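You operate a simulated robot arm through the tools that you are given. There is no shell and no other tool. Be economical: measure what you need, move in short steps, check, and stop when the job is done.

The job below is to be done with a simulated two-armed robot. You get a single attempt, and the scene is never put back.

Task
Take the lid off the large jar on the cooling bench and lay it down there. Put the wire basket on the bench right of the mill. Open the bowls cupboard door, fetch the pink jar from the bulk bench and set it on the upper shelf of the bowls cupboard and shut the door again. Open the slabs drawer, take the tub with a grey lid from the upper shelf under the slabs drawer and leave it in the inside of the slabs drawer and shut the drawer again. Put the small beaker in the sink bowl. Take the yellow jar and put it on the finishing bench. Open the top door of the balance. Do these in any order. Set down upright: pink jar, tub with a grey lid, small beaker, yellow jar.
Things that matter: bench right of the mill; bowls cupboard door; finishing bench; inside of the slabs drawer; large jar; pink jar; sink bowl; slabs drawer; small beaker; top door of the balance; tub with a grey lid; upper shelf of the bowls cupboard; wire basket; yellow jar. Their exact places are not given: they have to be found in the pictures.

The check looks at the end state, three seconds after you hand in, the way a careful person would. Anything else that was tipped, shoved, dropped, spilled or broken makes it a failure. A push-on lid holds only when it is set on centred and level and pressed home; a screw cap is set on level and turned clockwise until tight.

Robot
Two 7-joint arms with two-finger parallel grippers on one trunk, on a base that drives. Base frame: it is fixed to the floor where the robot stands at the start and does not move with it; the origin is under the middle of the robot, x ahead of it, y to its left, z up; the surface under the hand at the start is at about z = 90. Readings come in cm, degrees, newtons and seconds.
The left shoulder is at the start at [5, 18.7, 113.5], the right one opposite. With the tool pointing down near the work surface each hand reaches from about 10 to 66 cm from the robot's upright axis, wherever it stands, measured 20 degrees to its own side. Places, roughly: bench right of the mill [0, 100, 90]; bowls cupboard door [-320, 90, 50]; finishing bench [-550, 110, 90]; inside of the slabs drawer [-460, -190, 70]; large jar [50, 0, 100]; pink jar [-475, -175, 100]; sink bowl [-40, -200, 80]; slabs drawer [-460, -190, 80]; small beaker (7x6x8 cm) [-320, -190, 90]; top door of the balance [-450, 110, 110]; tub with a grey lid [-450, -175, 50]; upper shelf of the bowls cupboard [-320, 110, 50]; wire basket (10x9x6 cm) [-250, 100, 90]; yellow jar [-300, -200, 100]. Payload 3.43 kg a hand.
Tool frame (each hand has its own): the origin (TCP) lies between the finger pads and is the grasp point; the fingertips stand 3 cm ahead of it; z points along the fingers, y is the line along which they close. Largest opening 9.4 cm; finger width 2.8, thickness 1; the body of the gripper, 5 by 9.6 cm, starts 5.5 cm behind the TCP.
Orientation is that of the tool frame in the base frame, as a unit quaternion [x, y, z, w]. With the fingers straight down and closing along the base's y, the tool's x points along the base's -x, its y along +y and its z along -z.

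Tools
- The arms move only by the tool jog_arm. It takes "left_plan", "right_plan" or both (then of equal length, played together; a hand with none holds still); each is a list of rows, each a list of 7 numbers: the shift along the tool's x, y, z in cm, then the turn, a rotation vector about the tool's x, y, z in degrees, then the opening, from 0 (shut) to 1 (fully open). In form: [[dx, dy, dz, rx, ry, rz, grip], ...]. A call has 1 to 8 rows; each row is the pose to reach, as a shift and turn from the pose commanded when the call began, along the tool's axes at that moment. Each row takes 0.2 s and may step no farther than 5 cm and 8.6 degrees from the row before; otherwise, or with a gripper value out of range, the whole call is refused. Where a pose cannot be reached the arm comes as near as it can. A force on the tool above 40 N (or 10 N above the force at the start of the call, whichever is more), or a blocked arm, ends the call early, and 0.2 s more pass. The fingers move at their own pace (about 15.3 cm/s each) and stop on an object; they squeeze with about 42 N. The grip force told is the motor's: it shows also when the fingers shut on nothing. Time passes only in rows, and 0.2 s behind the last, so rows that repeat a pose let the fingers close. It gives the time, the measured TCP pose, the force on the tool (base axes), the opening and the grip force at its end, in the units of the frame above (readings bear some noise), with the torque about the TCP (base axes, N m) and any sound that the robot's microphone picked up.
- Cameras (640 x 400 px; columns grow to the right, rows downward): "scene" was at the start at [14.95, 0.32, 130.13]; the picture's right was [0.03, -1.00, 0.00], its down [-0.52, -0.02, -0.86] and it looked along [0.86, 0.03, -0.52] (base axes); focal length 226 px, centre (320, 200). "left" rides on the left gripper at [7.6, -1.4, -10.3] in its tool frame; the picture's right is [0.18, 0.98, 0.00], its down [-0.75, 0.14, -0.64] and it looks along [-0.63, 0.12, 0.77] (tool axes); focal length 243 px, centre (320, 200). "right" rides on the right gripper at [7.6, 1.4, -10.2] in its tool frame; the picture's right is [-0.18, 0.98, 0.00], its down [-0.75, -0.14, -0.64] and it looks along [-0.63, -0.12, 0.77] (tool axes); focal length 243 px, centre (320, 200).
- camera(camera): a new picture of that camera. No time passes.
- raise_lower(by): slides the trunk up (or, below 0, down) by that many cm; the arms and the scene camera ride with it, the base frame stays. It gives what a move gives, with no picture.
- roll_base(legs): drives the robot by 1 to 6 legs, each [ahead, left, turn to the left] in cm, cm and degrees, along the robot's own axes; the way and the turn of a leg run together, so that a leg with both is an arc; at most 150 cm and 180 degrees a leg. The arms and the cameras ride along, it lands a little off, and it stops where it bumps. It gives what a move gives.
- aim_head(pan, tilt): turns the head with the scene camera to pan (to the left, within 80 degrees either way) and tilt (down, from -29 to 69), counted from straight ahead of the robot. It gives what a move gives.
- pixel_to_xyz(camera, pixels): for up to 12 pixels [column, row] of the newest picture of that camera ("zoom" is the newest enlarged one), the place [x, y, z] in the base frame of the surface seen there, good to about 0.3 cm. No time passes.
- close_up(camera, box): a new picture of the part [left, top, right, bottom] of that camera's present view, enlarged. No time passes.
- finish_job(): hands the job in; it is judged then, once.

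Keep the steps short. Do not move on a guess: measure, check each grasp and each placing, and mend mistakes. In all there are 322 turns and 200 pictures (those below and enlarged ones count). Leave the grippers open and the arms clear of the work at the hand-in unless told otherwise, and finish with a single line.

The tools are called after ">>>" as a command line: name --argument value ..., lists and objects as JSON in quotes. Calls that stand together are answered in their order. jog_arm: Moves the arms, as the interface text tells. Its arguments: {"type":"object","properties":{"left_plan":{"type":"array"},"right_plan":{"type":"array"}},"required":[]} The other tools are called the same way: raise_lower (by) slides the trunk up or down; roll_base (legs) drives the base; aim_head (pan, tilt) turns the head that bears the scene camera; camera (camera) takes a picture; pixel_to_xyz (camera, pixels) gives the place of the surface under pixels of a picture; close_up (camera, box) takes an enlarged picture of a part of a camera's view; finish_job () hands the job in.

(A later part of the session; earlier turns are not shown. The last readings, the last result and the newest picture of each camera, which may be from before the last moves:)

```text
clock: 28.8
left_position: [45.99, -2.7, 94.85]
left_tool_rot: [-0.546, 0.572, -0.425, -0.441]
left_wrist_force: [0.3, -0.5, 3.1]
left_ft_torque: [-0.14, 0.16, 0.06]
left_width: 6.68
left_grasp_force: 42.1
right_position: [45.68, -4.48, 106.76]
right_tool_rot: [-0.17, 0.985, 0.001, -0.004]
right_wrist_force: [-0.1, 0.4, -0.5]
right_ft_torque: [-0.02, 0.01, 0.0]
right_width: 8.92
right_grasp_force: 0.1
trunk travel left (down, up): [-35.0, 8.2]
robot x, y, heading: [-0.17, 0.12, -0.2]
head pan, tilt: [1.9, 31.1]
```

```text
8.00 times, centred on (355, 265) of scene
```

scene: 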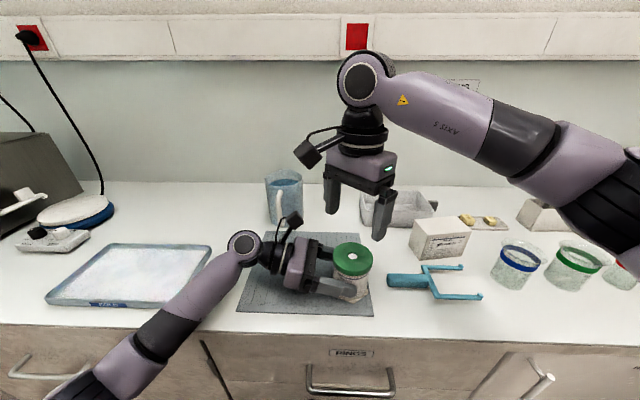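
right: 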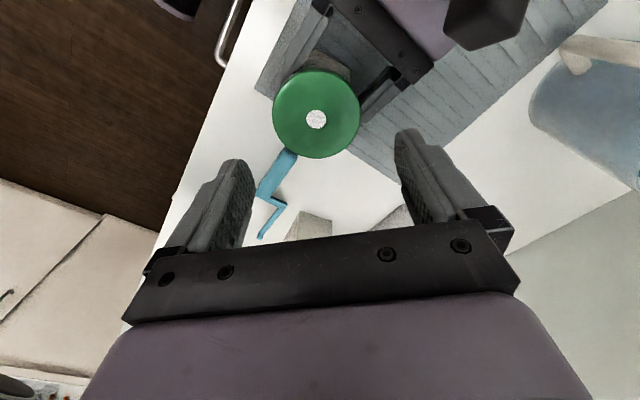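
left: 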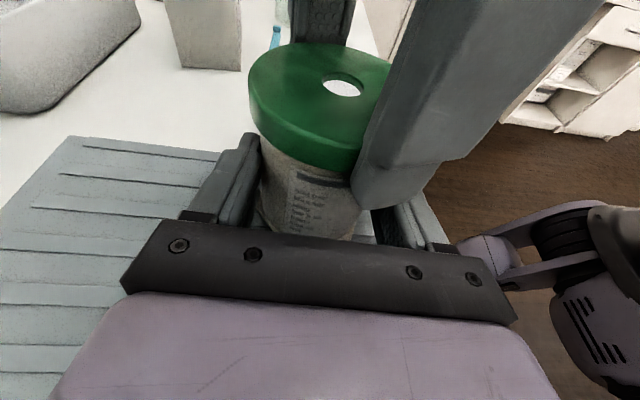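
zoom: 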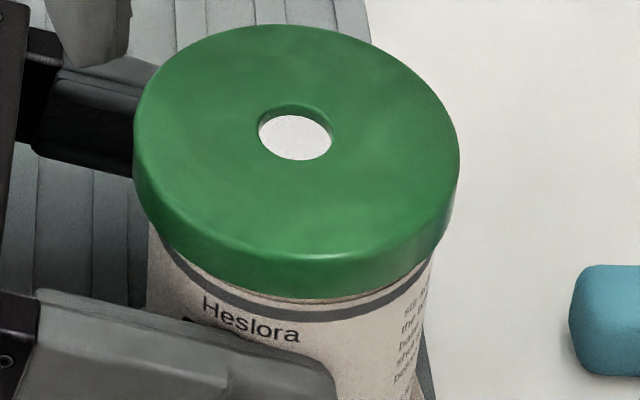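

The lid hasn't risen, so it's a tight push-on lid. I'll regrip deeper (TCP z 99.2) and pull up harder while the left hand holds the jar.

>>> jog_arm --right_plan '[[0, 0, 4, 0, 0, 0, 0.9], [0, 0, 7.5, 0, 0, 0, 0.9], [0, 0, 7.5, 0, 0, 0, 0], [0, 0, 7.5, 0, 0, 0, 0], [0, 0, 7.5, 0, 0, 0, 0]]'

>>> jog_arm --right_plan '[[0, 0, -0.25, 0, 0, 0, 0], [0, 0, -0.5, 0, 0, 0, 0], [0, 0, -0.75, 0, 0, 0, 0], [0, 0, -1, 0, 0, 0, 0], [0, 0, -1.0, 0, 0, 0, 0]]'

>>> close_up --camera "scene" --box '[300, 220, 400, 310]'

```text
clock: 29.8
left_position: [45.98, -2.79, 94.82]
left_tool_rot: [-0.546, 0.572, -0.424, -0.44]
left_wrist_force: [-0.2, 0.9, 5.6]
left_ft_torque: [0.26, 0.41, 0.16]
left_width: 6.71
left_grasp_force: 42.1
right_position: [45.68, -4.54, 99.62]
right_tool_rot: [-0.166, 0.986, 0.001, 0.002]
right_wrist_force: [-1.7, -1.5, 7.7]
right_ft_torque: [-0.24, 0.16, -0.12]
right_width: 7.45
right_grasp_force: 42.6
trunk travel left (down, up): [-35.0, 8.2]
robot x, y, heading: [-0.21, 0.17, 0.0]
head pan, tilt: [1.9, 31.1]
stopped in row 4 (right hand): the force on the tool passed its limit at 42 N (the readings are from after the stop); the commanded pose is now the measured one
```

```text
clock: 30.9
left_position: [46.1, -2.65, 94.7]
left_tool_rot: [-0.547, 0.572, -0.425, -0.439]
left_wrist_force: [-3.1, 0.9, 12.0]
left_ft_torque: [-0.1, 0.3, -0.04]
left_width: 6.71
left_grasp_force: 41.8
right_position: [45.8, -4.49, 100.57]
right_tool_rot: [-0.168, 0.986, 0.0, 0.001]
right_wrist_force: [0.6, -0.9, -0.5]
right_ft_torque: [-0.01, 0.0, 0.0]
right_width: 7.45
right_grasp_force: 41.6
trunk travel left (down, up): [-35.0, 8.2]
robot x, y, heading: [-0.51, 0.12, -0.1]
head pan, tilt: [1.9, 31.1]
```

```text
4.44 times, centred on (350, 265) of scene
```

zoom: 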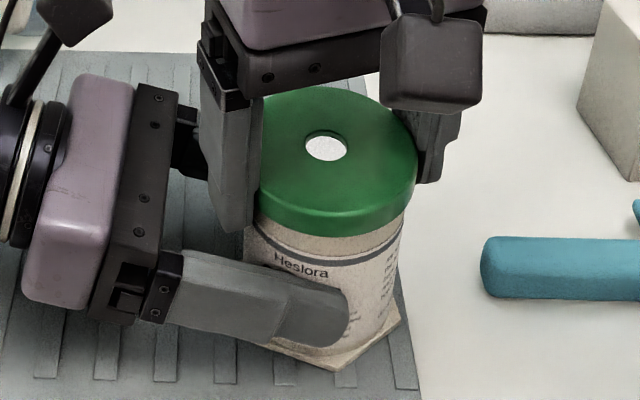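

The lid came free: the right force dropped to zero and the gap below the lid has widened. I'll raise it and look.

>>> jog_arm --right_plan '[[0, 0, -1, 0, 0, 0, 0], [0, 0, -4, 0, 0, 0, 0], [0, 0, -7, 0, 0, 0, 0], [0, 0, -7, 0, 0, 0, 0]]'

>>> camera --camera "scene"

```text
clock: 31.9
left_position: [46.13, -2.63, 94.71]
left_tool_rot: [-0.547, 0.573, -0.424, -0.44]
left_wrist_force: [0.3, -1.0, 14.6]
left_ft_torque: [-0.16, 0.29, 0.01]
left_width: 6.66
left_grasp_force: 42.2
right_position: [45.82, -4.43, 107.59]
right_tool_rot: [-0.167, 0.986, 0.002, 0.001]
right_wrist_force: [1.1, 0.6, -0.3]
right_ft_torque: [0.03, 0.02, -0.02]
right_width: 7.48
right_grasp_force: 41.9
trunk travel left (down, up): [-35.0, 8.2]
robot x, y, heading: [0.07, -0.01, 0.3]
head pan, tilt: [1.9, 31.1]
```

```text
163 pictures are left
```

scene: 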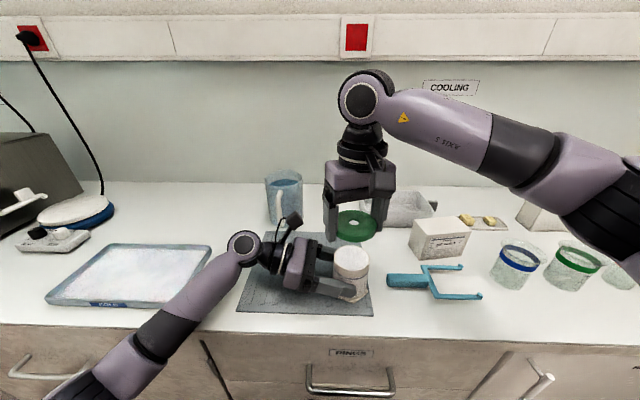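

The lid is off. I'll measure a free spot on the bench for it.

>>> pixel_to_xyz --camera "scene" --pixels '[[396, 250], [440, 320], [500, 320], [385, 320], [430, 300], [520, 310], [450, 332], [565, 290], [515, 285], [480, 298]]'

```text
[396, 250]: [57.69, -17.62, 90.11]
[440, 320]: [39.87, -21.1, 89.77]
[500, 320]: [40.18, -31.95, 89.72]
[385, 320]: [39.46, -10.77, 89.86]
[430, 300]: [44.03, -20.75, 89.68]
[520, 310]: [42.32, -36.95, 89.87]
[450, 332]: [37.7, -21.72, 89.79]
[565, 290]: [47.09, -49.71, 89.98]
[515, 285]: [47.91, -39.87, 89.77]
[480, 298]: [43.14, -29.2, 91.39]
```

I'll lay the lid at (41.5,-34.8), in the open space in front of the beakers. I'll carry it there first, and the left hand releases the jar meanwhile.

>>> jog_arm --right_plan '[[2, -3.9, 0, 0, 0, 0, 0], [4, -7.8, 0, 0, 0, 0, 0], [6, -11.7, 0, 0, 0, 0, 0], [8, -15.6, 0, 0, 0, 0, 0], [10, -19.5, 0, 0, 0, 0, 0], [12, -23.4, 0, 0, 0, 0, 0], [14.1, -27.3, 0, 0, 0, 0, 0], [14.1, -27.3, 3, 0, 0, 0, 0]]' --left_plan '[[0, 0, 0, 0, 0, 0, 0.3], [0, 0, 0, 0, 0, 0, 1], [0, 0, 0, 0, 0, 0, 1], [0, 0, -3, 0, 0, 0, 1], [0, 0, -6, 0, 0, 0, 1], [0, 0, -9, 0, 0, 0, 1], [0, 0, -12, 0, 0, 0, 1], [3, 0, -15, 0, 0, 0, 1]]'

>>> camera --camera "scene"

```text
clock: 33.8
left_position: [46.5, 11.09, 101.36]
left_tool_rot: [-0.547, 0.572, -0.424, -0.44]
left_wrist_force: [-0.6, 0.6, 0.3]
left_ft_torque: [0.01, 0.01, 0.02]
left_width: 9.41
left_grasp_force: 0.1
right_position: [41.42, -34.87, 104.44]
right_tool_rot: [-0.167, 0.986, 0.002, 0.001]
right_wrist_force: [0.3, 0.4, -0.4]
right_ft_torque: [0.0, 0.0, -0.03]
right_width: 7.41
right_grasp_force: 41.6
trunk travel left (down, up): [-35.0, 8.2]
robot x, y, heading: [-0.06, -0.15, 0.1]
head pan, tilt: [1.9, 31.1]
```

```text
162 pictures are left
```

scene: 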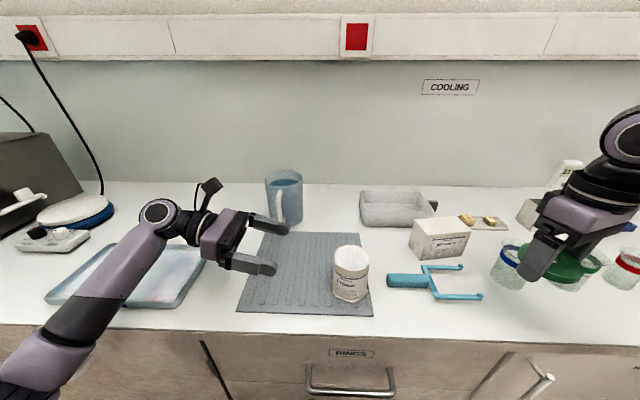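

The jar stands upright. I'll lower the lid until the fingertips are just above the bench.

>>> jog_arm --right_plan '[[0, 0, 4, 0, 0, 0, 0], [0, 0, 8, 0, 0, 0, 0], [0, 0, 10.5, 0, 0, 0, 0], [0, 0, 11.1, 0, 0, 0, 0], [0, 0, 11.5, 0, 0, 0, 0], [0, 0, 11.5, 0, 0, 0, 0]]'

>>> close_up --camera "scene" --box '[460, 230, 600, 330]'

```text
clock: 35.1
left_position: [46.43, 11.05, 101.37]
left_tool_rot: [-0.547, 0.572, -0.424, -0.44]
left_wrist_force: [-0.3, 0.0, -0.5]
left_ft_torque: [-0.01, 0.01, 0.01]
left_width: 9.38
left_grasp_force: 0.0
right_position: [41.52, -34.92, 93.09]
right_tool_rot: [-0.167, 0.986, 0.0, 0.002]
right_wrist_force: [-0.1, -0.8, 6.5]
right_ft_torque: [-0.2, 0.06, 0.04]
right_width: 7.45
right_grasp_force: 42.2
trunk travel left (down, up): [-35.0, 8.2]
robot x, y, heading: [0.25, 0.1, 0.2]
head pan, tilt: [1.9, 31.1]
```

```text
4.00 times, centred on (530, 280) of scene
```

zoom: 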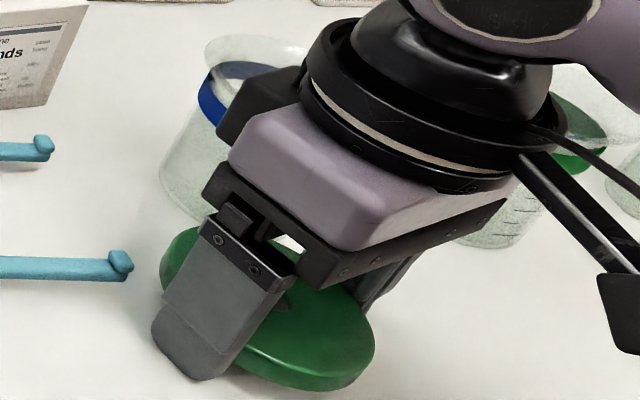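

There's contact at 6.5 N. I'll open and raise straight up.

>>> jog_arm --right_plan '[[0, 0, 0, 0, 0, 0, 0.9], [0, 0, 0, 0, 0, 0, 1], [0, 0, -4, 0, 0, 0, 1], [0, 0, -8, 0, 0, 0, 1], [0, 0, -12, 0, 0, 0, 1], [0, 0, -16, 0, 0, 0, 1]]'

>>> camera --camera "scene"

>>> camera --camera "right"

```text
clock: 36.5
left_position: [46.49, 11.03, 101.36]
left_tool_rot: [-0.548, 0.572, -0.424, -0.439]
left_wrist_force: [-0.6, 0.2, -0.3]
left_ft_torque: [-0.01, 0.0, -0.01]
left_width: 9.4
left_grasp_force: 0.0
right_position: [41.46, -34.84, 108.87]
right_tool_rot: [-0.165, 0.986, 0.0, 0.0]
right_wrist_force: [-0.4, -0.4, -0.6]
right_ft_torque: [-0.02, -0.03, -0.01]
right_width: 9.39
right_grasp_force: 0.0
trunk travel left (down, up): [-35.0, 8.2]
robot x, y, heading: [0.02, 0.08, 0.0]
head pan, tilt: [1.9, 31.1]
```

```text
160 pictures are left
```

scene: 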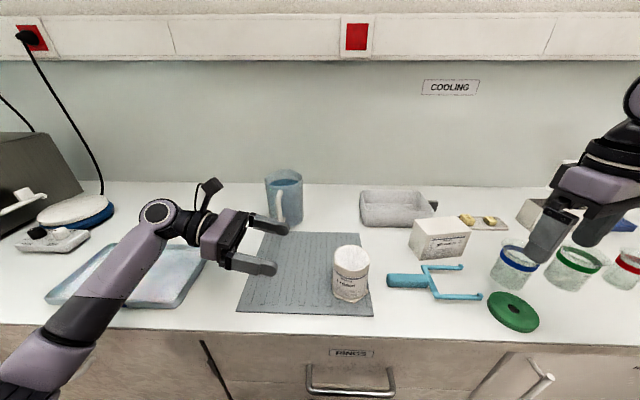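

```text
159 pictures are left
```

right: 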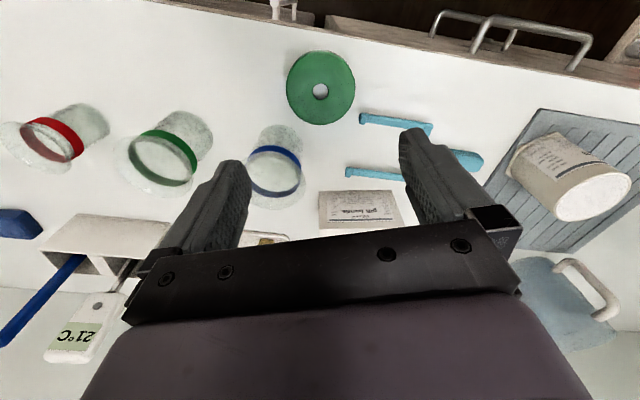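

The lid lies flat on the bench and the jar stands open. I'll now bring both arms to a tucked, fingers-down travel pose.

>>> jog_arm --left_plan '[[1.5, 1.5, -1, -4.07, -4.21, 5.26, 1], [3, 3, -2, -8.14, -8.42, 10.52, 1], [4.5, 4.5, -3, -12.21, -12.63, 15.78, 1], [6, 6, -4, -16.28, -16.84, 21.04, 1], [7.5, 7.5, -5, -20.35, -21.05, 26.3, 1], [9, 9, -6, -24.42, -25.26, 31.56, 1], [10.5, 10.5, -7, -28.49, -29.47, 36.82, 1], [12, 12, -8, -32.56, -33.68, 42.08, 1]]' --right_plan '[[1, 1.5, -0.5, 0, 0, 2.4, 1], [2, 3, -1, 0, 0, 4.8, 1], [3, 4.5, -1.5, 0, 0, 7.2, 1], [4, 6, -2, 0, 0, 9.6, 1], [5, 7.5, -2.5, 0, 0, 12, 1], [6, 9, -3, 0, 0, 14.4, 1], [7, 10.5, -3.5, 0, 0, 16.8, 1], [8, 12, -4, 0, 0, 19, 1]]'

>>> jog_arm --left_plan '[[0, 0, 0, -4.07, -4.21, 5.26, 0.5], [0, 0, 0, -8.14, -8.42, 10.52, 0.5], [0, 0, 0, -12.21, -12.63, 15.78, 0.5], [0, 0, 0, -16.28, -16.84, 21.04, 0.5], [0, 0, 0, -20.35, -21.05, 26.3, 0.5], [0, 0, 0, -24.42, -25.26, 31.56, 0.5]]'

>>> camera --camera "scene"

```text
clock: 38.4
left_position: [34.93, 16.27, 115.09]
left_tool_rot: [-0.266, 0.917, -0.207, -0.214]
left_wrist_force: [-0.1, 0.4, 0.1]
left_ft_torque: [0.01, 0.02, 0.0]
left_width: 9.4
left_grasp_force: 0.1
right_position: [29.84, -26.25, 112.92]
right_tool_rot: [-0.001, 1.0, 0.001, 0.0]
right_wrist_force: [0.3, 0.8, 0.3]
right_ft_torque: [-0.01, 0.02, 0.04]
right_width: 9.4
right_grasp_force: 0.0
trunk travel left (down, up): [-35.0, 8.2]
robot x, y, heading: [0.02, 0.17, -0.0]
head pan, tilt: [1.9, 31.1]
```

```text
clock: 39.8
left_position: [34.8, 16.26, 115.0]
left_tool_rot: [0.002, 1.0, 0.0, 0.0]
left_wrist_force: [-0.2, -0.7, 0.6]
left_ft_torque: [0.02, 0.02, -0.03]
left_width: 4.72
left_grasp_force: 0.1
right_position: [29.89, -26.27, 112.96]
right_tool_rot: [-0.002, 1.0, 0.001, 0.001]
right_wrist_force: [0.3, 0.0, -0.5]
right_ft_torque: [-0.01, 0.04, -0.04]
right_width: 9.42
right_grasp_force: 0.1
trunk travel left (down, up): [-35.0, 8.2]
robot x, y, heading: [0.03, 0.31, 0.0]
head pan, tilt: [1.9, 31.1]
```

```text
158 pictures are left
```

scene: 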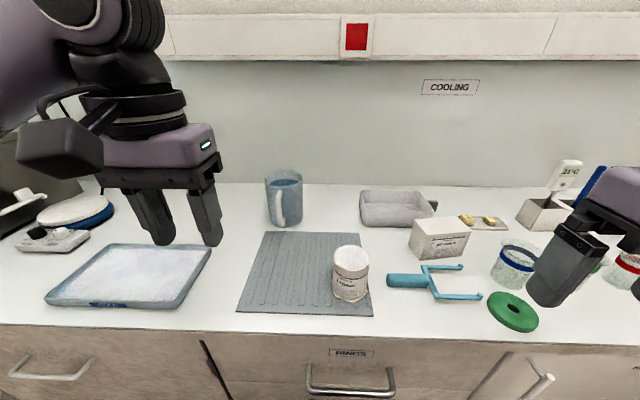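

Next I back away from the bench 55 cm and turn left 90° to face the mill side, then look.

>>> roll_base --legs '[[-55, 0, 0], [0, 0, 90]]'

>>> aim_head --pan 0 --tilt 20

>>> camera --camera "scene"

```text
clock: 46.7
left_position: [-70.46, 35.24, 114.96]
left_tool_rot: [-0.702, 0.712, -0.001, -0.001]
left_wrist_force: [0.6, 0.1, 0.0]
left_ft_torque: [0.0, -0.02, 0.07]
left_width: 4.7
left_grasp_force: 0.1
right_position: [-28.2, 29.62, 112.9]
right_tool_rot: [-0.704, 0.711, 0.001, 0.001]
right_wrist_force: [0.4, -0.6, -0.7]
right_ft_torque: [0.01, -0.01, 0.0]
right_width: 9.41
right_grasp_force: 0.0
trunk travel left (down, up): [-35.0, 8.2]
robot x, y, heading: [-54.71, -0.05, 89.4]
head pan, tilt: [1.9, 31.1]
```

```text
clock: 47.5
left_position: [-70.54, 35.22, 114.93]
left_tool_rot: [-0.702, 0.712, -0.001, 0.0]
left_wrist_force: [1.0, 0.5, -0.6]
left_ft_torque: [-0.03, 0.0, -0.02]
left_width: 4.71
left_grasp_force: 0.1
right_position: [-28.09, 29.63, 112.96]
right_tool_rot: [-0.704, 0.71, 0.001, 0.0]
right_wrist_force: [-0.6, -0.7, 0.5]
right_ft_torque: [0.0, -0.02, 0.03]
right_width: 9.38
right_grasp_force: 0.0
trunk travel left (down, up): [-35.0, 8.2]
robot x, y, heading: [-54.84, 0.07, 89.5]
head pan, tilt: [0.0, 20.0]
```

```text
157 pictures are left
```

scene: 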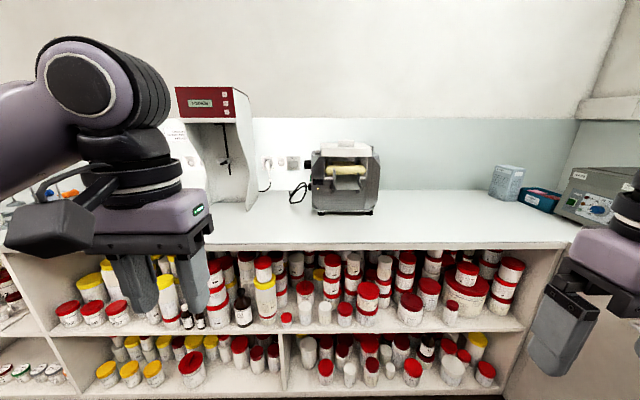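

The mill is at (345,180), with open bench to its right around (430,215). I'll measure it.

>>> pixel_to_xyz --camera "scene" --pixels '[[378, 200], [430, 215], [440, 239], [470, 220], [345, 215], [500, 195], [540, 238], [215, 160], [200, 243]]'

```text
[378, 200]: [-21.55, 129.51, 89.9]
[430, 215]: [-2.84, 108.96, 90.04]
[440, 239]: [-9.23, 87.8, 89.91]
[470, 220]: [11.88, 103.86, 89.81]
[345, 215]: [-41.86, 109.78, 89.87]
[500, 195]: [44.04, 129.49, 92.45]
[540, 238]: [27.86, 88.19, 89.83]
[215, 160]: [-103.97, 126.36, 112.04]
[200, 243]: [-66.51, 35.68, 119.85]
```

Right of the mill around (-5,102) is free. I'll pan the head left to check the aisle before driving.

>>> aim_head --pan 75 --tilt 20

>>> camera --camera "scene"

```text
clock: 48.9
left_position: [-70.49, 35.12, 114.97]
left_tool_rot: [-0.702, 0.712, -0.001, 0.0]
left_wrist_force: [-0.4, 0.8, 0.2]
left_ft_torque: [-0.01, -0.03, 0.01]
left_width: 4.71
left_grasp_force: 0.1
right_position: [-28.18, 29.67, 112.96]
right_tool_rot: [-0.704, 0.71, 0.001, 0.001]
right_wrist_force: [0.0, 0.1, -0.8]
right_ft_torque: [0.0, -0.03, 0.0]
right_width: 9.4
right_grasp_force: 0.2
trunk travel left (down, up): [-35.0, 8.2]
robot x, y, heading: [-54.9, 0.11, 89.6]
head pan, tilt: [75.0, 20.0]
```

```text
156 pictures are left
```

scene: 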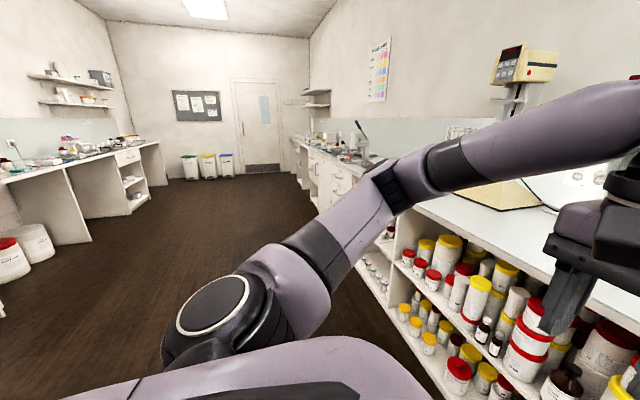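

The aisle is clear. I'll drive sideways to x ≈ -250 and look ahead.

>>> roll_base --legs '[[0, 130, 0], [20, 65, 0]]'

>>> aim_head --pan 0 --tilt 25

>>> camera --camera "scene"

```text
clock: 66.4
left_position: [-265.95, 58.01, 114.89]
left_tool_rot: [-0.701, 0.713, 0.0, 0.0]
left_wrist_force: [-1.1, -0.4, 1.3]
left_ft_torque: [-0.01, 0.0, 0.03]
left_width: 4.68
left_grasp_force: 0.1
right_position: [-223.63, 52.38, 112.95]
right_tool_rot: [-0.703, 0.711, 0.002, 0.0]
right_wrist_force: [0.9, 0.1, -0.6]
right_ft_torque: [-0.01, -0.01, 0.01]
right_width: 9.41
right_grasp_force: 0.1
trunk travel left (down, up): [-35.0, 8.2]
robot x, y, heading: [-250.21, 22.87, 89.1]
head pan, tilt: [75.0, 20.0]
```

```text
clock: 67.8
left_position: [-266.13, 57.97, 114.91]
left_tool_rot: [-0.701, 0.713, -0.001, 0.0]
left_wrist_force: [0.0, -0.5, -0.9]
left_ft_torque: [-0.01, -0.02, 0.01]
left_width: 4.68
left_grasp_force: 0.0
right_position: [-223.54, 52.37, 112.97]
right_tool_rot: [-0.703, 0.711, 0.002, 0.0]
right_wrist_force: [0.0, 0.1, -0.5]
right_ft_torque: [0.0, 0.01, 0.01]
right_width: 9.39
right_grasp_force: 0.1
trunk travel left (down, up): [-35.0, 8.2]
robot x, y, heading: [-250.17, 22.95, 89.3]
head pan, tilt: [0.0, 25.0]
```

```text
155 pictures are left
```

scene: 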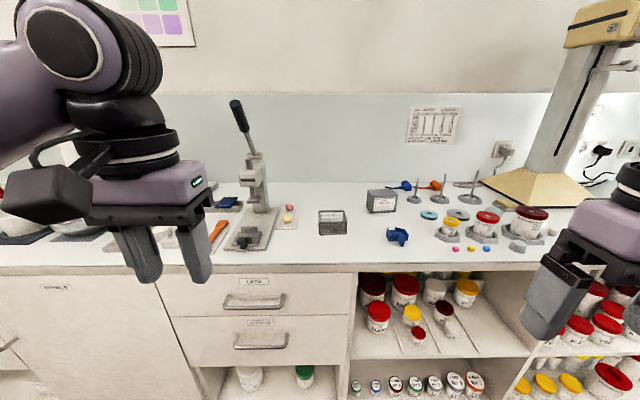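

I see a small dark basket at (332,222) and a box at (382,200). I'll zoom and measure.

>>> close_up --camera "scene" --box '[290, 170, 420, 250]'

>>> pixel_to_xyz --camera "scene" --pixels '[[319, 236], [346, 235], [318, 211], [343, 210], [332, 222], [382, 200], [332, 230], [398, 236], [332, 262], [260, 240]]'

```text
4.92 times, centred on (355, 210) of scene
```

zoom: 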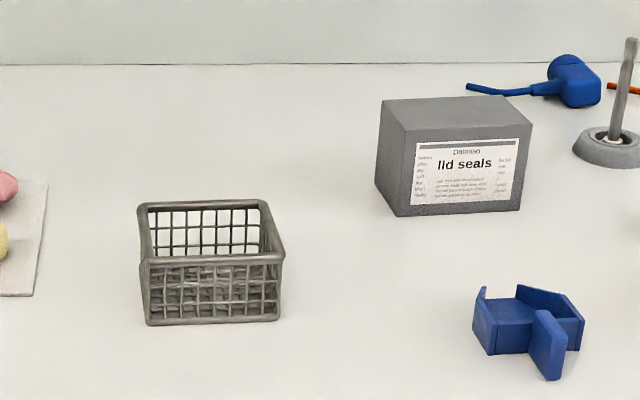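

```text
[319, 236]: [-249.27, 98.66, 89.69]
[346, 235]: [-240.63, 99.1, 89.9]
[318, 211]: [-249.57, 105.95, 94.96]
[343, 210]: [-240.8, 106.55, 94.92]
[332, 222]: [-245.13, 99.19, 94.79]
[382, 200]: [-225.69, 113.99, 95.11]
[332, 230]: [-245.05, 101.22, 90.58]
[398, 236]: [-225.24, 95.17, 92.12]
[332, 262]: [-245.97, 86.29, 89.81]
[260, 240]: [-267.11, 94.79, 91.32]
```

The basket spans x -250..-240 and y 98.5..107, with its rim at z ≈ 95. I'll shift right 20 and ahead 27 to bring it under the left hand.

>>> roll_base --legs '[[0, -20, 0], [25, 0, 0]]'

>>> aim_head --pan 10 --tilt 35

>>> camera --camera "scene"

>>> camera --camera "left"

```text
clock: 71.7
left_position: [-245.68, 82.68, 114.74]
left_tool_rot: [-0.702, 0.712, -0.002, 0.0]
left_wrist_force: [-0.7, -0.3, -0.9]
left_ft_torque: [0.04, -0.03, -0.01]
left_width: 4.71
left_grasp_force: 0.1
right_position: [-203.18, 77.32, 112.95]
right_tool_rot: [-0.705, 0.71, 0.001, 0.0]
right_wrist_force: [-0.1, -0.9, -0.1]
right_ft_torque: [-0.03, -0.02, -0.02]
right_width: 9.4
right_grasp_force: 0.0
trunk travel left (down, up): [-35.0, 8.2]
robot x, y, heading: [-229.49, 47.35, 89.6]
head pan, tilt: [0.0, 25.0]
```

```text
clock: 72.4
left_position: [-245.64, 82.58, 114.92]
left_tool_rot: [-0.703, 0.711, -0.002, 0.0]
left_wrist_force: [0.2, 0.3, -0.3]
left_ft_torque: [0.01, 0.03, 0.03]
left_width: 4.7
left_grasp_force: 0.1
right_position: [-203.3, 77.22, 112.89]
right_tool_rot: [-0.705, 0.709, 0.002, 0.0]
right_wrist_force: [0.5, -0.2, -0.1]
right_ft_torque: [-0.02, -0.02, -0.01]
right_width: 9.39
right_grasp_force: 0.1
trunk travel left (down, up): [-35.0, 8.2]
robot x, y, heading: [-229.56, 47.53, 89.4]
head pan, tilt: [10.0, 35.0]
```

```text
153 pictures are left
```

scene: 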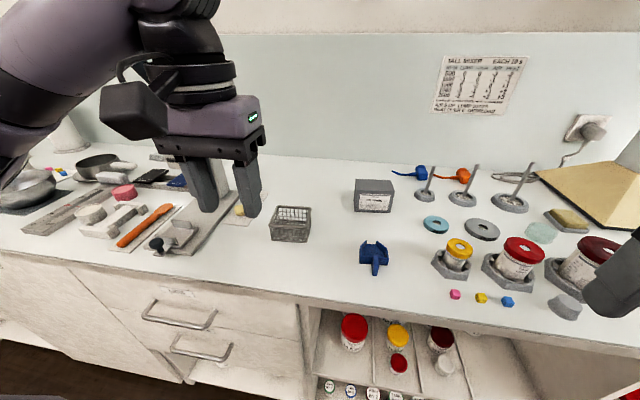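

```text
152 pictures are left
```

left: 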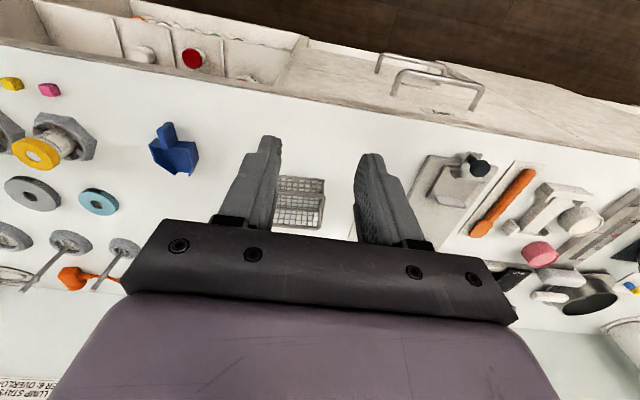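

I'll measure the basket's right wall rim for a pinch grasp, since the fingers already close along x.

>>> close_up --camera "scene" --box '[250, 190, 330, 250]'

```text
6.67 times, centred on (290, 220) of scene
```

zoom: 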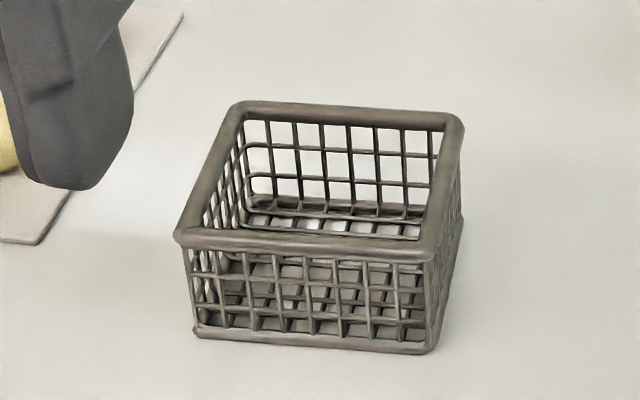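

>>> pixel_to_xyz --camera "zoom" --pixels '[[440, 190], [445, 165], [432, 225], [425, 252], [190, 238], [455, 122], [240, 106], [420, 345], [212, 175], [360, 113]]'

```text
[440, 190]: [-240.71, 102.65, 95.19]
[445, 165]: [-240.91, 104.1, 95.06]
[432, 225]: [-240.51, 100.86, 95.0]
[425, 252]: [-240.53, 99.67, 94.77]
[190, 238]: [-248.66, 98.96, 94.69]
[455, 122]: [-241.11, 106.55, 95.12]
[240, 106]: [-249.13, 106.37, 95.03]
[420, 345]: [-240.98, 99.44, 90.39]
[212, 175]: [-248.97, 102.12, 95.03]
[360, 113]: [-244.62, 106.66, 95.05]
```

The right rim's centre is at (-240.8,102.8,95.1). I'll move the left hand above it with the fingers at 0.4 opening.

>>> jog_arm --left_plan '[[-4.1, -0.9, 1.5, 0, 0, 0, 0.4], [-8.2, -1.8, 3, 0, 0, 0, 0.4], [-12.3, -2.7, 4.5, 0, 0, 0, 0.4], [-16.4, -3.6, 6, 0, 0, 0, 0.4], [-20.27, -4.56, 8, 0, 0, 0, 0.4], [-20.27, -4.56, 12, 0, 0, 0, 0.4], [-20.27, -4.56, 14, 0, 0, 0, 0.4], [-20.27, -4.56, 14, 0, 0, 0, 0.4]]'

>>> close_up --camera "scene" --box '[250, 170, 350, 250]'

>>> camera --camera "left"

```text
clock: 74.2
left_position: [-240.93, 102.65, 100.66]
left_tool_rot: [-0.703, 0.711, -0.001, 0.0]
left_wrist_force: [-0.3, -0.1, 0.1]
left_ft_torque: [0.02, 0.03, 0.03]
left_width: 3.76
left_grasp_force: 0.0
right_position: [-203.27, 77.21, 112.9]
right_tool_rot: [-0.705, 0.709, 0.001, 0.0]
right_wrist_force: [-0.5, 0.6, 0.0]
right_ft_torque: [0.01, 0.02, -0.01]
right_width: 9.41
right_grasp_force: 0.0
trunk travel left (down, up): [-35.0, 8.2]
robot x, y, heading: [-229.5, 47.5, 89.5]
head pan, tilt: [10.0, 35.0]
```

```text
5.00 times, centred on (300, 210) of scene
```

zoom: 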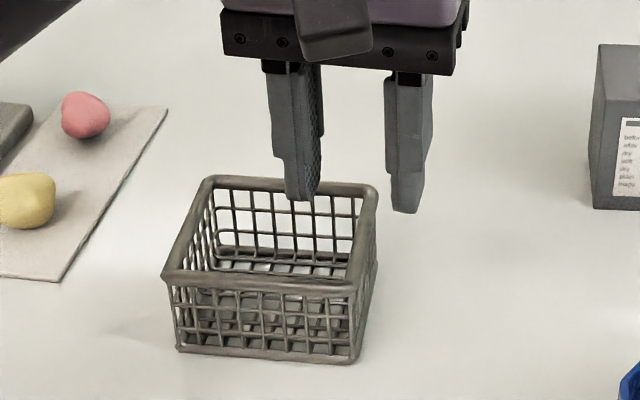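

```text
149 pictures are left
```

left: 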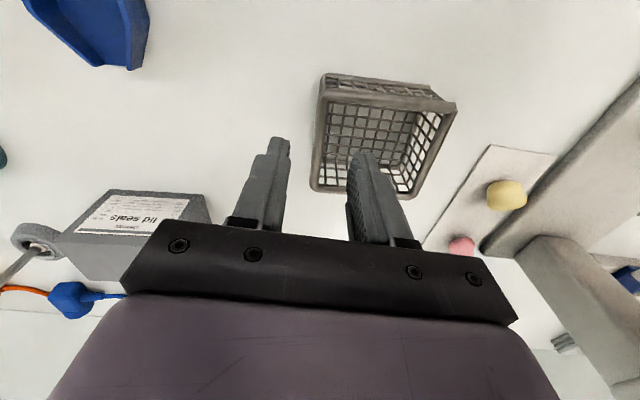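

The rim lies between the fingers. I'll lower 5.4, close, and lift slightly.

>>> jog_arm --left_plan '[[0, 0, 3, 0, 0, 0, 0.4], [0, 0, 5.4, 0, 0, 0, 0.4], [0, 0, 5.4, 0, 0, 0, 0], [0, 0, 5.4, 0, 0, 0, 0], [0, 0, 4.5, 0, 0, 0, 0], [0, 0, 3, 0, 0, 0, 0], [0, 0, 3, 0, 0, 0, 0]]'

>>> close_up --camera "scene" --box '[250, 170, 350, 250]'

```text
clock: 75.8
left_position: [-240.94, 102.79, 97.65]
left_tool_rot: [-0.702, 0.712, -0.001, 0.0]
left_wrist_force: [-0.4, 0.4, -1.2]
left_ft_torque: [-0.02, -0.05, 0.03]
left_width: 1.17
left_grasp_force: 42.1
right_position: [-203.19, 77.1, 113.01]
right_tool_rot: [-0.704, 0.71, 0.001, 0.0]
right_wrist_force: [0.1, 0.7, 0.9]
right_ft_torque: [0.0, 0.0, 0.01]
right_width: 9.4
right_grasp_force: 0.1
trunk travel left (down, up): [-35.0, 8.2]
robot x, y, heading: [-229.67, 47.72, 89.3]
head pan, tilt: [10.0, 35.0]
```

```text
5.00 times, centred on (300, 210) of scene
```

zoom: 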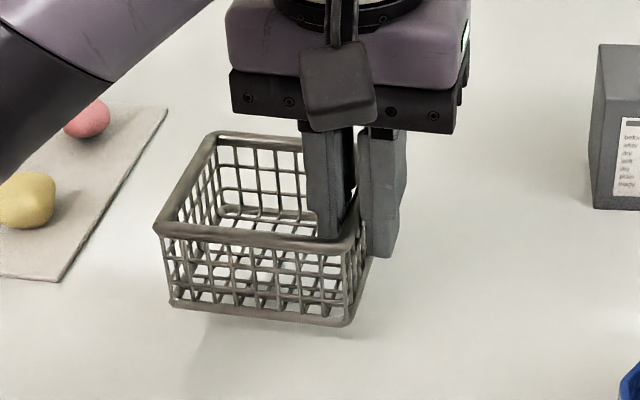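

The basket is held level. I'll raise it and retract.

>>> jog_arm --left_plan '[[0, 0, -5, 0, 0, 0, 0], [0, 0, -10, 0, 0, 0, 0], [4, 0, -13, 0, 0, 0, 0], [8, 0, -16, 0, 0, 0, 0], [12, 0, -18, 0, 0, 0, 0], [16, 0, -18, 0, 0, 0, 0], [20, 0, -18, 0, 0, 0, 0]]'

>>> roll_base --legs '[[-50, 0, 0], [0, 0, 180]]'

>>> aim_head --pan 0 --tilt 25

>>> camera --camera "scene"

```text
clock: 77.4
left_position: [-241.11, 82.75, 116.13]
left_tool_rot: [-0.703, 0.711, -0.001, 0.0]
left_wrist_force: [-0.5, 0.1, -1.5]
left_ft_torque: [-0.01, -0.03, 0.02]
left_width: 1.18
left_grasp_force: 42.0
right_position: [-203.27, 77.26, 112.88]
right_tool_rot: [-0.704, 0.71, 0.001, -0.001]
right_wrist_force: [-0.2, -0.6, 0.9]
right_ft_torque: [-0.03, -0.03, -0.01]
right_width: 9.42
right_grasp_force: 0.0
trunk travel left (down, up): [-35.0, 8.2]
robot x, y, heading: [-229.93, 47.46, 89.4]
head pan, tilt: [10.0, 35.0]
```

```text
clock: 87.8
left_position: [-216.38, -37.26, 116.09]
left_tool_rot: [0.686, 0.728, 0.0, -0.001]
left_wrist_force: [0.5, -0.3, -0.8]
left_ft_torque: [0.01, 0.02, -0.01]
left_width: 1.19
left_grasp_force: 42.5
right_position: [-254.47, -34.27, 112.97]
right_tool_rot: [0.684, 0.73, 0.0, 0.001]
right_wrist_force: [1.3, 0.3, 0.0]
right_ft_torque: [0.0, 0.0, 0.02]
right_width: 9.38
right_grasp_force: 0.1
trunk travel left (down, up): [-35.0, 8.2]
robot x, y, heading: [-230.22, -2.8, -86.5]
head pan, tilt: [10.0, 35.0]
```

```text
clock: 88.5
left_position: [-216.38, -37.16, 116.02]
left_tool_rot: [0.686, 0.727, 0.0, -0.001]
left_wrist_force: [0.0, -0.6, -0.5]
left_ft_torque: [0.02, 0.04, 0.0]
left_width: 1.14
left_grasp_force: 42.5
right_position: [-254.51, -34.28, 113.08]
right_tool_rot: [0.684, 0.729, 0.0, 0.001]
right_wrist_force: [-0.6, 0.1, -0.1]
right_ft_torque: [0.01, 0.04, 0.01]
right_width: 9.42
right_grasp_force: 0.1
trunk travel left (down, up): [-35.0, 8.2]
robot x, y, heading: [-230.27, -3.06, -86.4]
head pan, tilt: [0.0, 25.0]
```

```text
147 pictures are left
```

scene: 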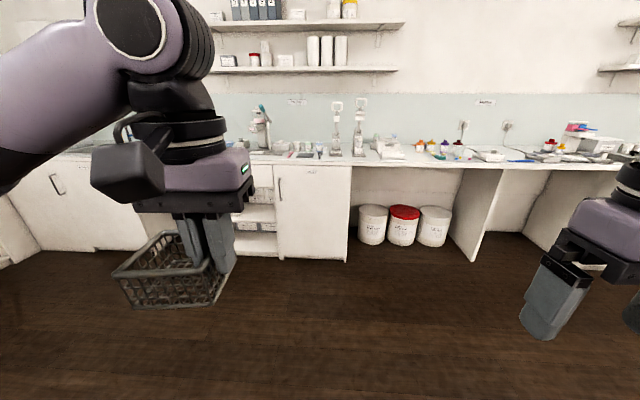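

I'm facing the -y benches now. I'll measure the bench edge and drive towards the beaker.

>>> pixel_to_xyz --camera "scene" --pixels '[[400, 166], [440, 155], [545, 163], [550, 148], [300, 164], [480, 158], [400, 235]]'

>>> roll_base --legs '[[0, 0, -3.5], [40, -65, 0]]'

>>> camera --camera "scene"

```text
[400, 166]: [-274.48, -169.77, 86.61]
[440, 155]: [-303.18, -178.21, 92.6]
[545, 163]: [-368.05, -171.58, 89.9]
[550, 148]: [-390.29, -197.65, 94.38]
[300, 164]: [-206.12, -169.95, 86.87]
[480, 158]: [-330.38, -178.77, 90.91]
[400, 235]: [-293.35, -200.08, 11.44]
```

```text
clock: 95.2
left_position: [-284.6, -78.2, 115.99]
left_tool_rot: [0.707, 0.707, 0.0, -0.002]
left_wrist_force: [0.7, -0.2, -1.7]
left_ft_torque: [-0.01, -0.01, 0.01]
left_width: 1.13
left_grasp_force: 41.7
right_position: [-322.6, -72.99, 112.96]
right_tool_rot: [0.705, 0.709, 0.0, 0.001]
right_wrist_force: [-0.5, 0.9, -0.4]
right_ft_torque: [0.02, 0.01, 0.01]
right_width: 9.39
right_grasp_force: 0.0
trunk travel left (down, up): [-35.0, 8.2]
robot x, y, heading: [-296.23, -42.98, -89.8]
head pan, tilt: [0.0, 25.0]
```

```text
146 pictures are left
```

scene: 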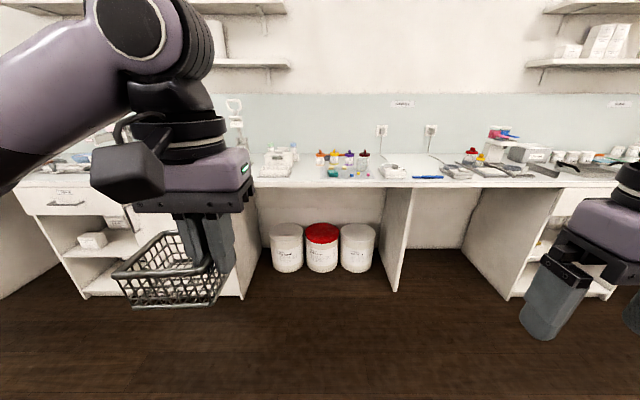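

The bench front is at y ≈ -170. I'll move ahead 72 cm and tilt the head down.

>>> roll_base --legs '[[72, 0, 0]]'

>>> aim_head --pan -5 --tilt 35

>>> camera --camera "scene"

```text
clock: 99.1
left_position: [-284.27, -149.08, 116.04]
left_tool_rot: [0.706, 0.708, 0.0, -0.001]
left_wrist_force: [0.0, -0.2, -0.8]
left_ft_torque: [-0.03, 0.05, -0.03]
left_width: 1.16
left_grasp_force: 42.3
right_position: [-322.27, -144.01, 112.94]
right_tool_rot: [0.704, 0.71, 0.001, 0.001]
right_wrist_force: [0.0, -0.8, -0.1]
right_ft_torque: [0.01, -0.05, 0.01]
right_width: 9.42
right_grasp_force: 0.0
trunk travel left (down, up): [-35.0, 8.2]
robot x, y, heading: [-296.62, -114.07, -89.6]
head pan, tilt: [0.0, 25.0]
```

```text
clock: 99.8
left_position: [-284.29, -149.11, 116.04]
left_tool_rot: [0.707, 0.708, 0.0, 0.0]
left_wrist_force: [0.2, 0.2, -1.0]
left_ft_torque: [0.02, 0.07, 0.01]
left_width: 1.18
left_grasp_force: 42.3
right_position: [-322.37, -143.89, 112.86]
right_tool_rot: [0.704, 0.711, 0.001, 0.001]
right_wrist_force: [-1.1, 1.0, 0.0]
right_ft_torque: [-0.01, 0.05, -0.01]
right_width: 9.4
right_grasp_force: 0.0
trunk travel left (down, up): [-35.0, 8.2]
robot x, y, heading: [-296.45, -113.98, -89.7]
head pan, tilt: [-5.0, 35.0]
```

```text
145 pictures are left
```

scene: 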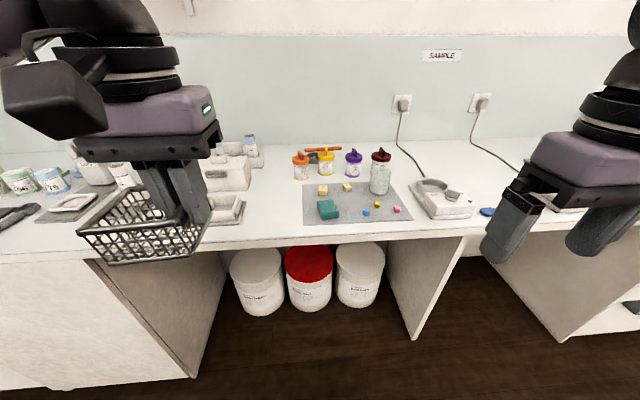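

Jars with coloured lids: orange (300,165), yellow (326,160), purple (353,162), dark red (381,170). I'll zoom there and to the right for the small beaker.

>>> close_up --camera "scene" --box '[285, 140, 415, 225]'

>>> close_up --camera "scene" --box '[400, 150, 520, 230]'

>>> pixel_to_xyz --camera "scene" --pixels '[[326, 157], [326, 170], [381, 155], [380, 180], [353, 158], [455, 195], [445, 200], [487, 211], [430, 185]]'

```text
4.71 times, centred on (350, 182) of scene
```

zoom: 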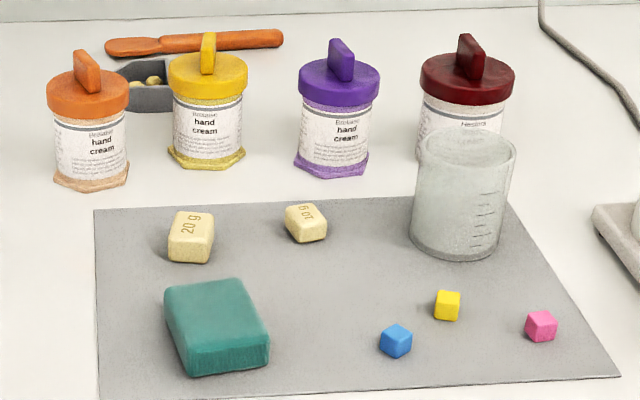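

```text
5.00 times, centred on (460, 190) of scene
```

zoom: 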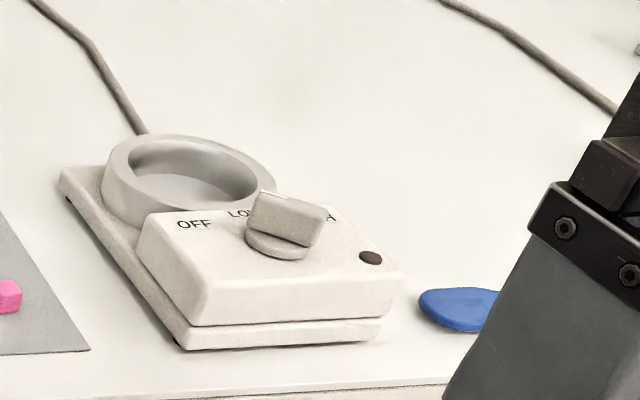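

```text
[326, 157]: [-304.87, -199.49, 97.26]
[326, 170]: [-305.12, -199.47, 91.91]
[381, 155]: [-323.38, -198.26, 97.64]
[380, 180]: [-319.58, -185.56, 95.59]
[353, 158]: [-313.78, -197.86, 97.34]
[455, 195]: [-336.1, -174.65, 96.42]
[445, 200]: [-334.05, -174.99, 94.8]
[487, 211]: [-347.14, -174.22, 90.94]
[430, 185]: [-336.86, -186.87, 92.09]
```

The beaker is at about (-319.6,-187.5) and the yellow jar at (-305,-200.5). I'll go ahead 15 cm for reach and take new pictures.

>>> roll_base --legs '[[15, 0, 0]]'

>>> aim_head --pan -10 --tilt 45

>>> camera --camera "scene"

```text
clock: 101.2
left_position: [-284.29, -163.99, 116.01]
left_tool_rot: [0.706, 0.708, 0.0, -0.002]
left_wrist_force: [-0.1, 0.4, -1.5]
left_ft_torque: [0.04, 0.06, 0.02]
left_width: 1.17
left_grasp_force: 42.0
right_position: [-322.16, -158.87, 112.87]
right_tool_rot: [0.704, 0.71, 0.0, 0.001]
right_wrist_force: [0.9, -0.7, 0.5]
right_ft_torque: [0.01, 0.02, -0.04]
right_width: 9.39
right_grasp_force: 0.1
trunk travel left (down, up): [-35.0, 8.2]
robot x, y, heading: [-295.96, -128.7, -89.8]
head pan, tilt: [-5.0, 35.0]
```

```text
clock: 101.9
left_position: [-284.29, -163.96, 116.08]
left_tool_rot: [0.707, 0.707, -0.001, -0.001]
left_wrist_force: [-0.1, 0.2, -0.9]
left_ft_torque: [0.0, 0.05, -0.01]
left_width: 1.14
left_grasp_force: 42.3
right_position: [-322.15, -158.75, 112.96]
right_tool_rot: [0.705, 0.709, -0.001, 0.001]
right_wrist_force: [0.0, 0.8, -0.6]
right_ft_torque: [0.0, 0.02, 0.0]
right_width: 9.4
right_grasp_force: 0.1
trunk travel left (down, up): [-35.0, 8.2]
robot x, y, heading: [-295.96, -129.04, -89.6]
head pan, tilt: [-10.0, 45.0]
```

```text
142 pictures are left
```

scene: 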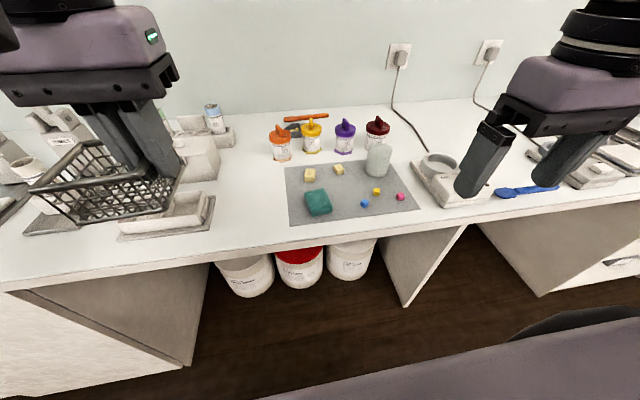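

>>> close_up --camera "scene" --box '[340, 110, 420, 210]'

```text
4.00 times, centred on (380, 160) of scene
```

zoom: 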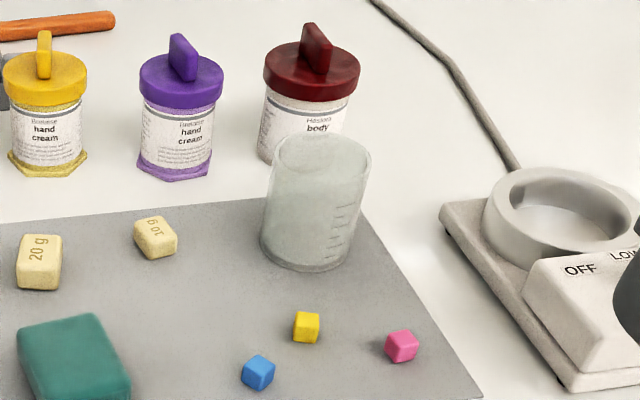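

>>> pixel_to_xyz --camera "zoom" --pixels '[[315, 180], [290, 200], [345, 200], [305, 260], [278, 250], [350, 255], [370, 160], [275, 172], [325, 132], [45, 75], [45, 50], [45, 98], [45, 160]]'

```text
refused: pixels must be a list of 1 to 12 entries
```

>>> pixel_to_xyz --camera "zoom" --pixels '[[315, 180], [290, 200], [345, 200], [305, 260], [268, 235], [348, 250], [370, 160], [275, 172], [325, 134], [45, 75], [45, 40], [45, 160]]'

```text
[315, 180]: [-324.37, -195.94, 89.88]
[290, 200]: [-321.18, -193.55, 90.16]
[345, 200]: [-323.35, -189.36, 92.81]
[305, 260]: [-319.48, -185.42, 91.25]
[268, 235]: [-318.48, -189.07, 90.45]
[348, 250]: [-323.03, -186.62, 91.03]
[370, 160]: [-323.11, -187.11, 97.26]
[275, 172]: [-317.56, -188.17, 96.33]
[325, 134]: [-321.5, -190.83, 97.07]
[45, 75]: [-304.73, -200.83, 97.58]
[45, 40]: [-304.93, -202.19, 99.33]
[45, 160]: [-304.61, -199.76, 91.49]
```

The beaker's centre is about (-320.4,-188.3) with radius ≈ 3. I'll bring the right hand above it.

>>> jog_arm --right_plan '[[-4.9, 0.3, 0, 0, 0, 0, 1], [-9.8, 0.6, 0, 0, 0, 0, 1], [-14.7, 0.9, 0, 0, 0, 0, 1], [-19.6, 1.2, 0, 0, 0, 0, 1], [-24.5, 1.4, 0, 0, 0, 0, 1], [-29.4, 1.57, 0, 0, 0, 0, 1], [-29.5, 1.57, 4.5, 0, 0, 0, 1], [-29.5, 1.57, 7, 0, 0, 0, 1]]'

>>> camera --camera "right"

>>> close_up --camera "scene" --box '[320, 90, 440, 210]'

```text
clock: 103.7
left_position: [-284.35, -163.91, 116.04]
left_tool_rot: [0.706, 0.708, -0.001, -0.001]
left_wrist_force: [0.1, -0.8, -1.0]
left_ft_torque: [0.04, 0.08, -0.03]
left_width: 1.16
left_grasp_force: 42.7
right_position: [-320.41, -188.45, 105.85]
right_tool_rot: [0.704, 0.71, 0.001, 0.002]
right_wrist_force: [-0.4, 0.4, 0.1]
right_ft_torque: [0.03, 0.02, 0.02]
right_width: 9.41
right_grasp_force: 0.1
trunk travel left (down, up): [-35.0, 8.2]
robot x, y, heading: [-296.42, -128.66, -89.7]
head pan, tilt: [-10.0, 45.0]
```

```text
140 pictures are left
```

right: 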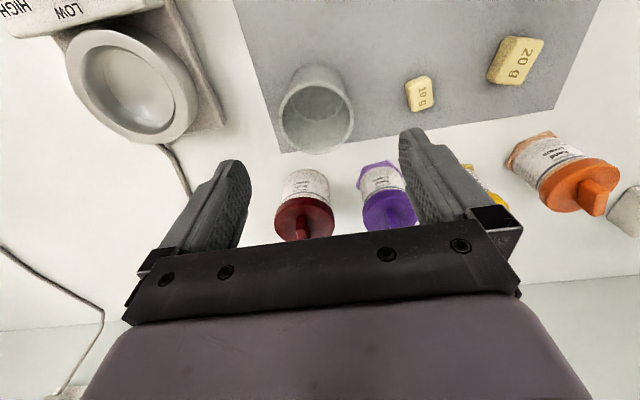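

```text
3.33 times, centred on (380, 150) of scene
```

zoom: 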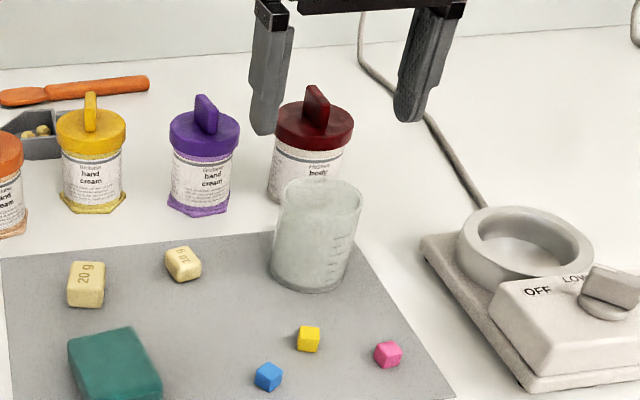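

In the right picture the beaker's rim is centred at (317,115), about 0.9 cm nearer to the robot than the TCP. I'll correct, lower to z 95.5 and close.

>>> jog_arm --right_plan '[[0.9, -0.2, 3, 0, 0, 0, 1], [0.9, -0.2, 7, 0, 0, 0, 1], [0.9, -0.2, 10.3, 0, 0, 0, 1], [0.9, -0.2, 10.3, 0, 0, 0, 0.5], [0.9, -0.2, 10.3, 0, 0, 0, 0], [0.9, -0.2, 10.3, 0, 0, 0, 0], [0.9, -0.2, 10.3, 0, 0, 0, 0]]'

>>> close_up --camera "scene" --box '[320, 90, 440, 210]'

```text
clock: 105.3
left_position: [-284.31, -163.98, 116.09]
left_tool_rot: [0.706, 0.708, 0.0, -0.001]
left_wrist_force: [0.5, 0.4, -1.3]
left_ft_torque: [0.0, 0.06, 0.01]
left_width: 1.16
left_grasp_force: 42.0
right_position: [-320.72, -187.38, 95.49]
right_tool_rot: [0.705, 0.71, -0.001, 0.001]
right_wrist_force: [0.4, 0.2, -0.2]
right_ft_torque: [0.01, 0.01, 0.0]
right_width: 6.4
right_grasp_force: 42.1
trunk travel left (down, up): [-35.0, 8.2]
robot x, y, heading: [-295.92, -128.98, -89.5]
head pan, tilt: [-10.0, 45.0]
```

```text
3.33 times, centred on (380, 150) of scene
```

zoom: 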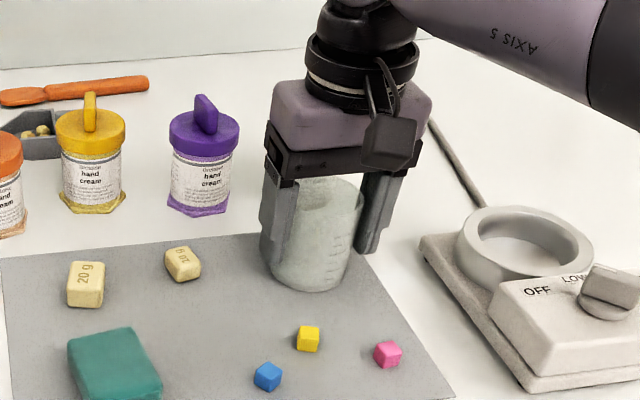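

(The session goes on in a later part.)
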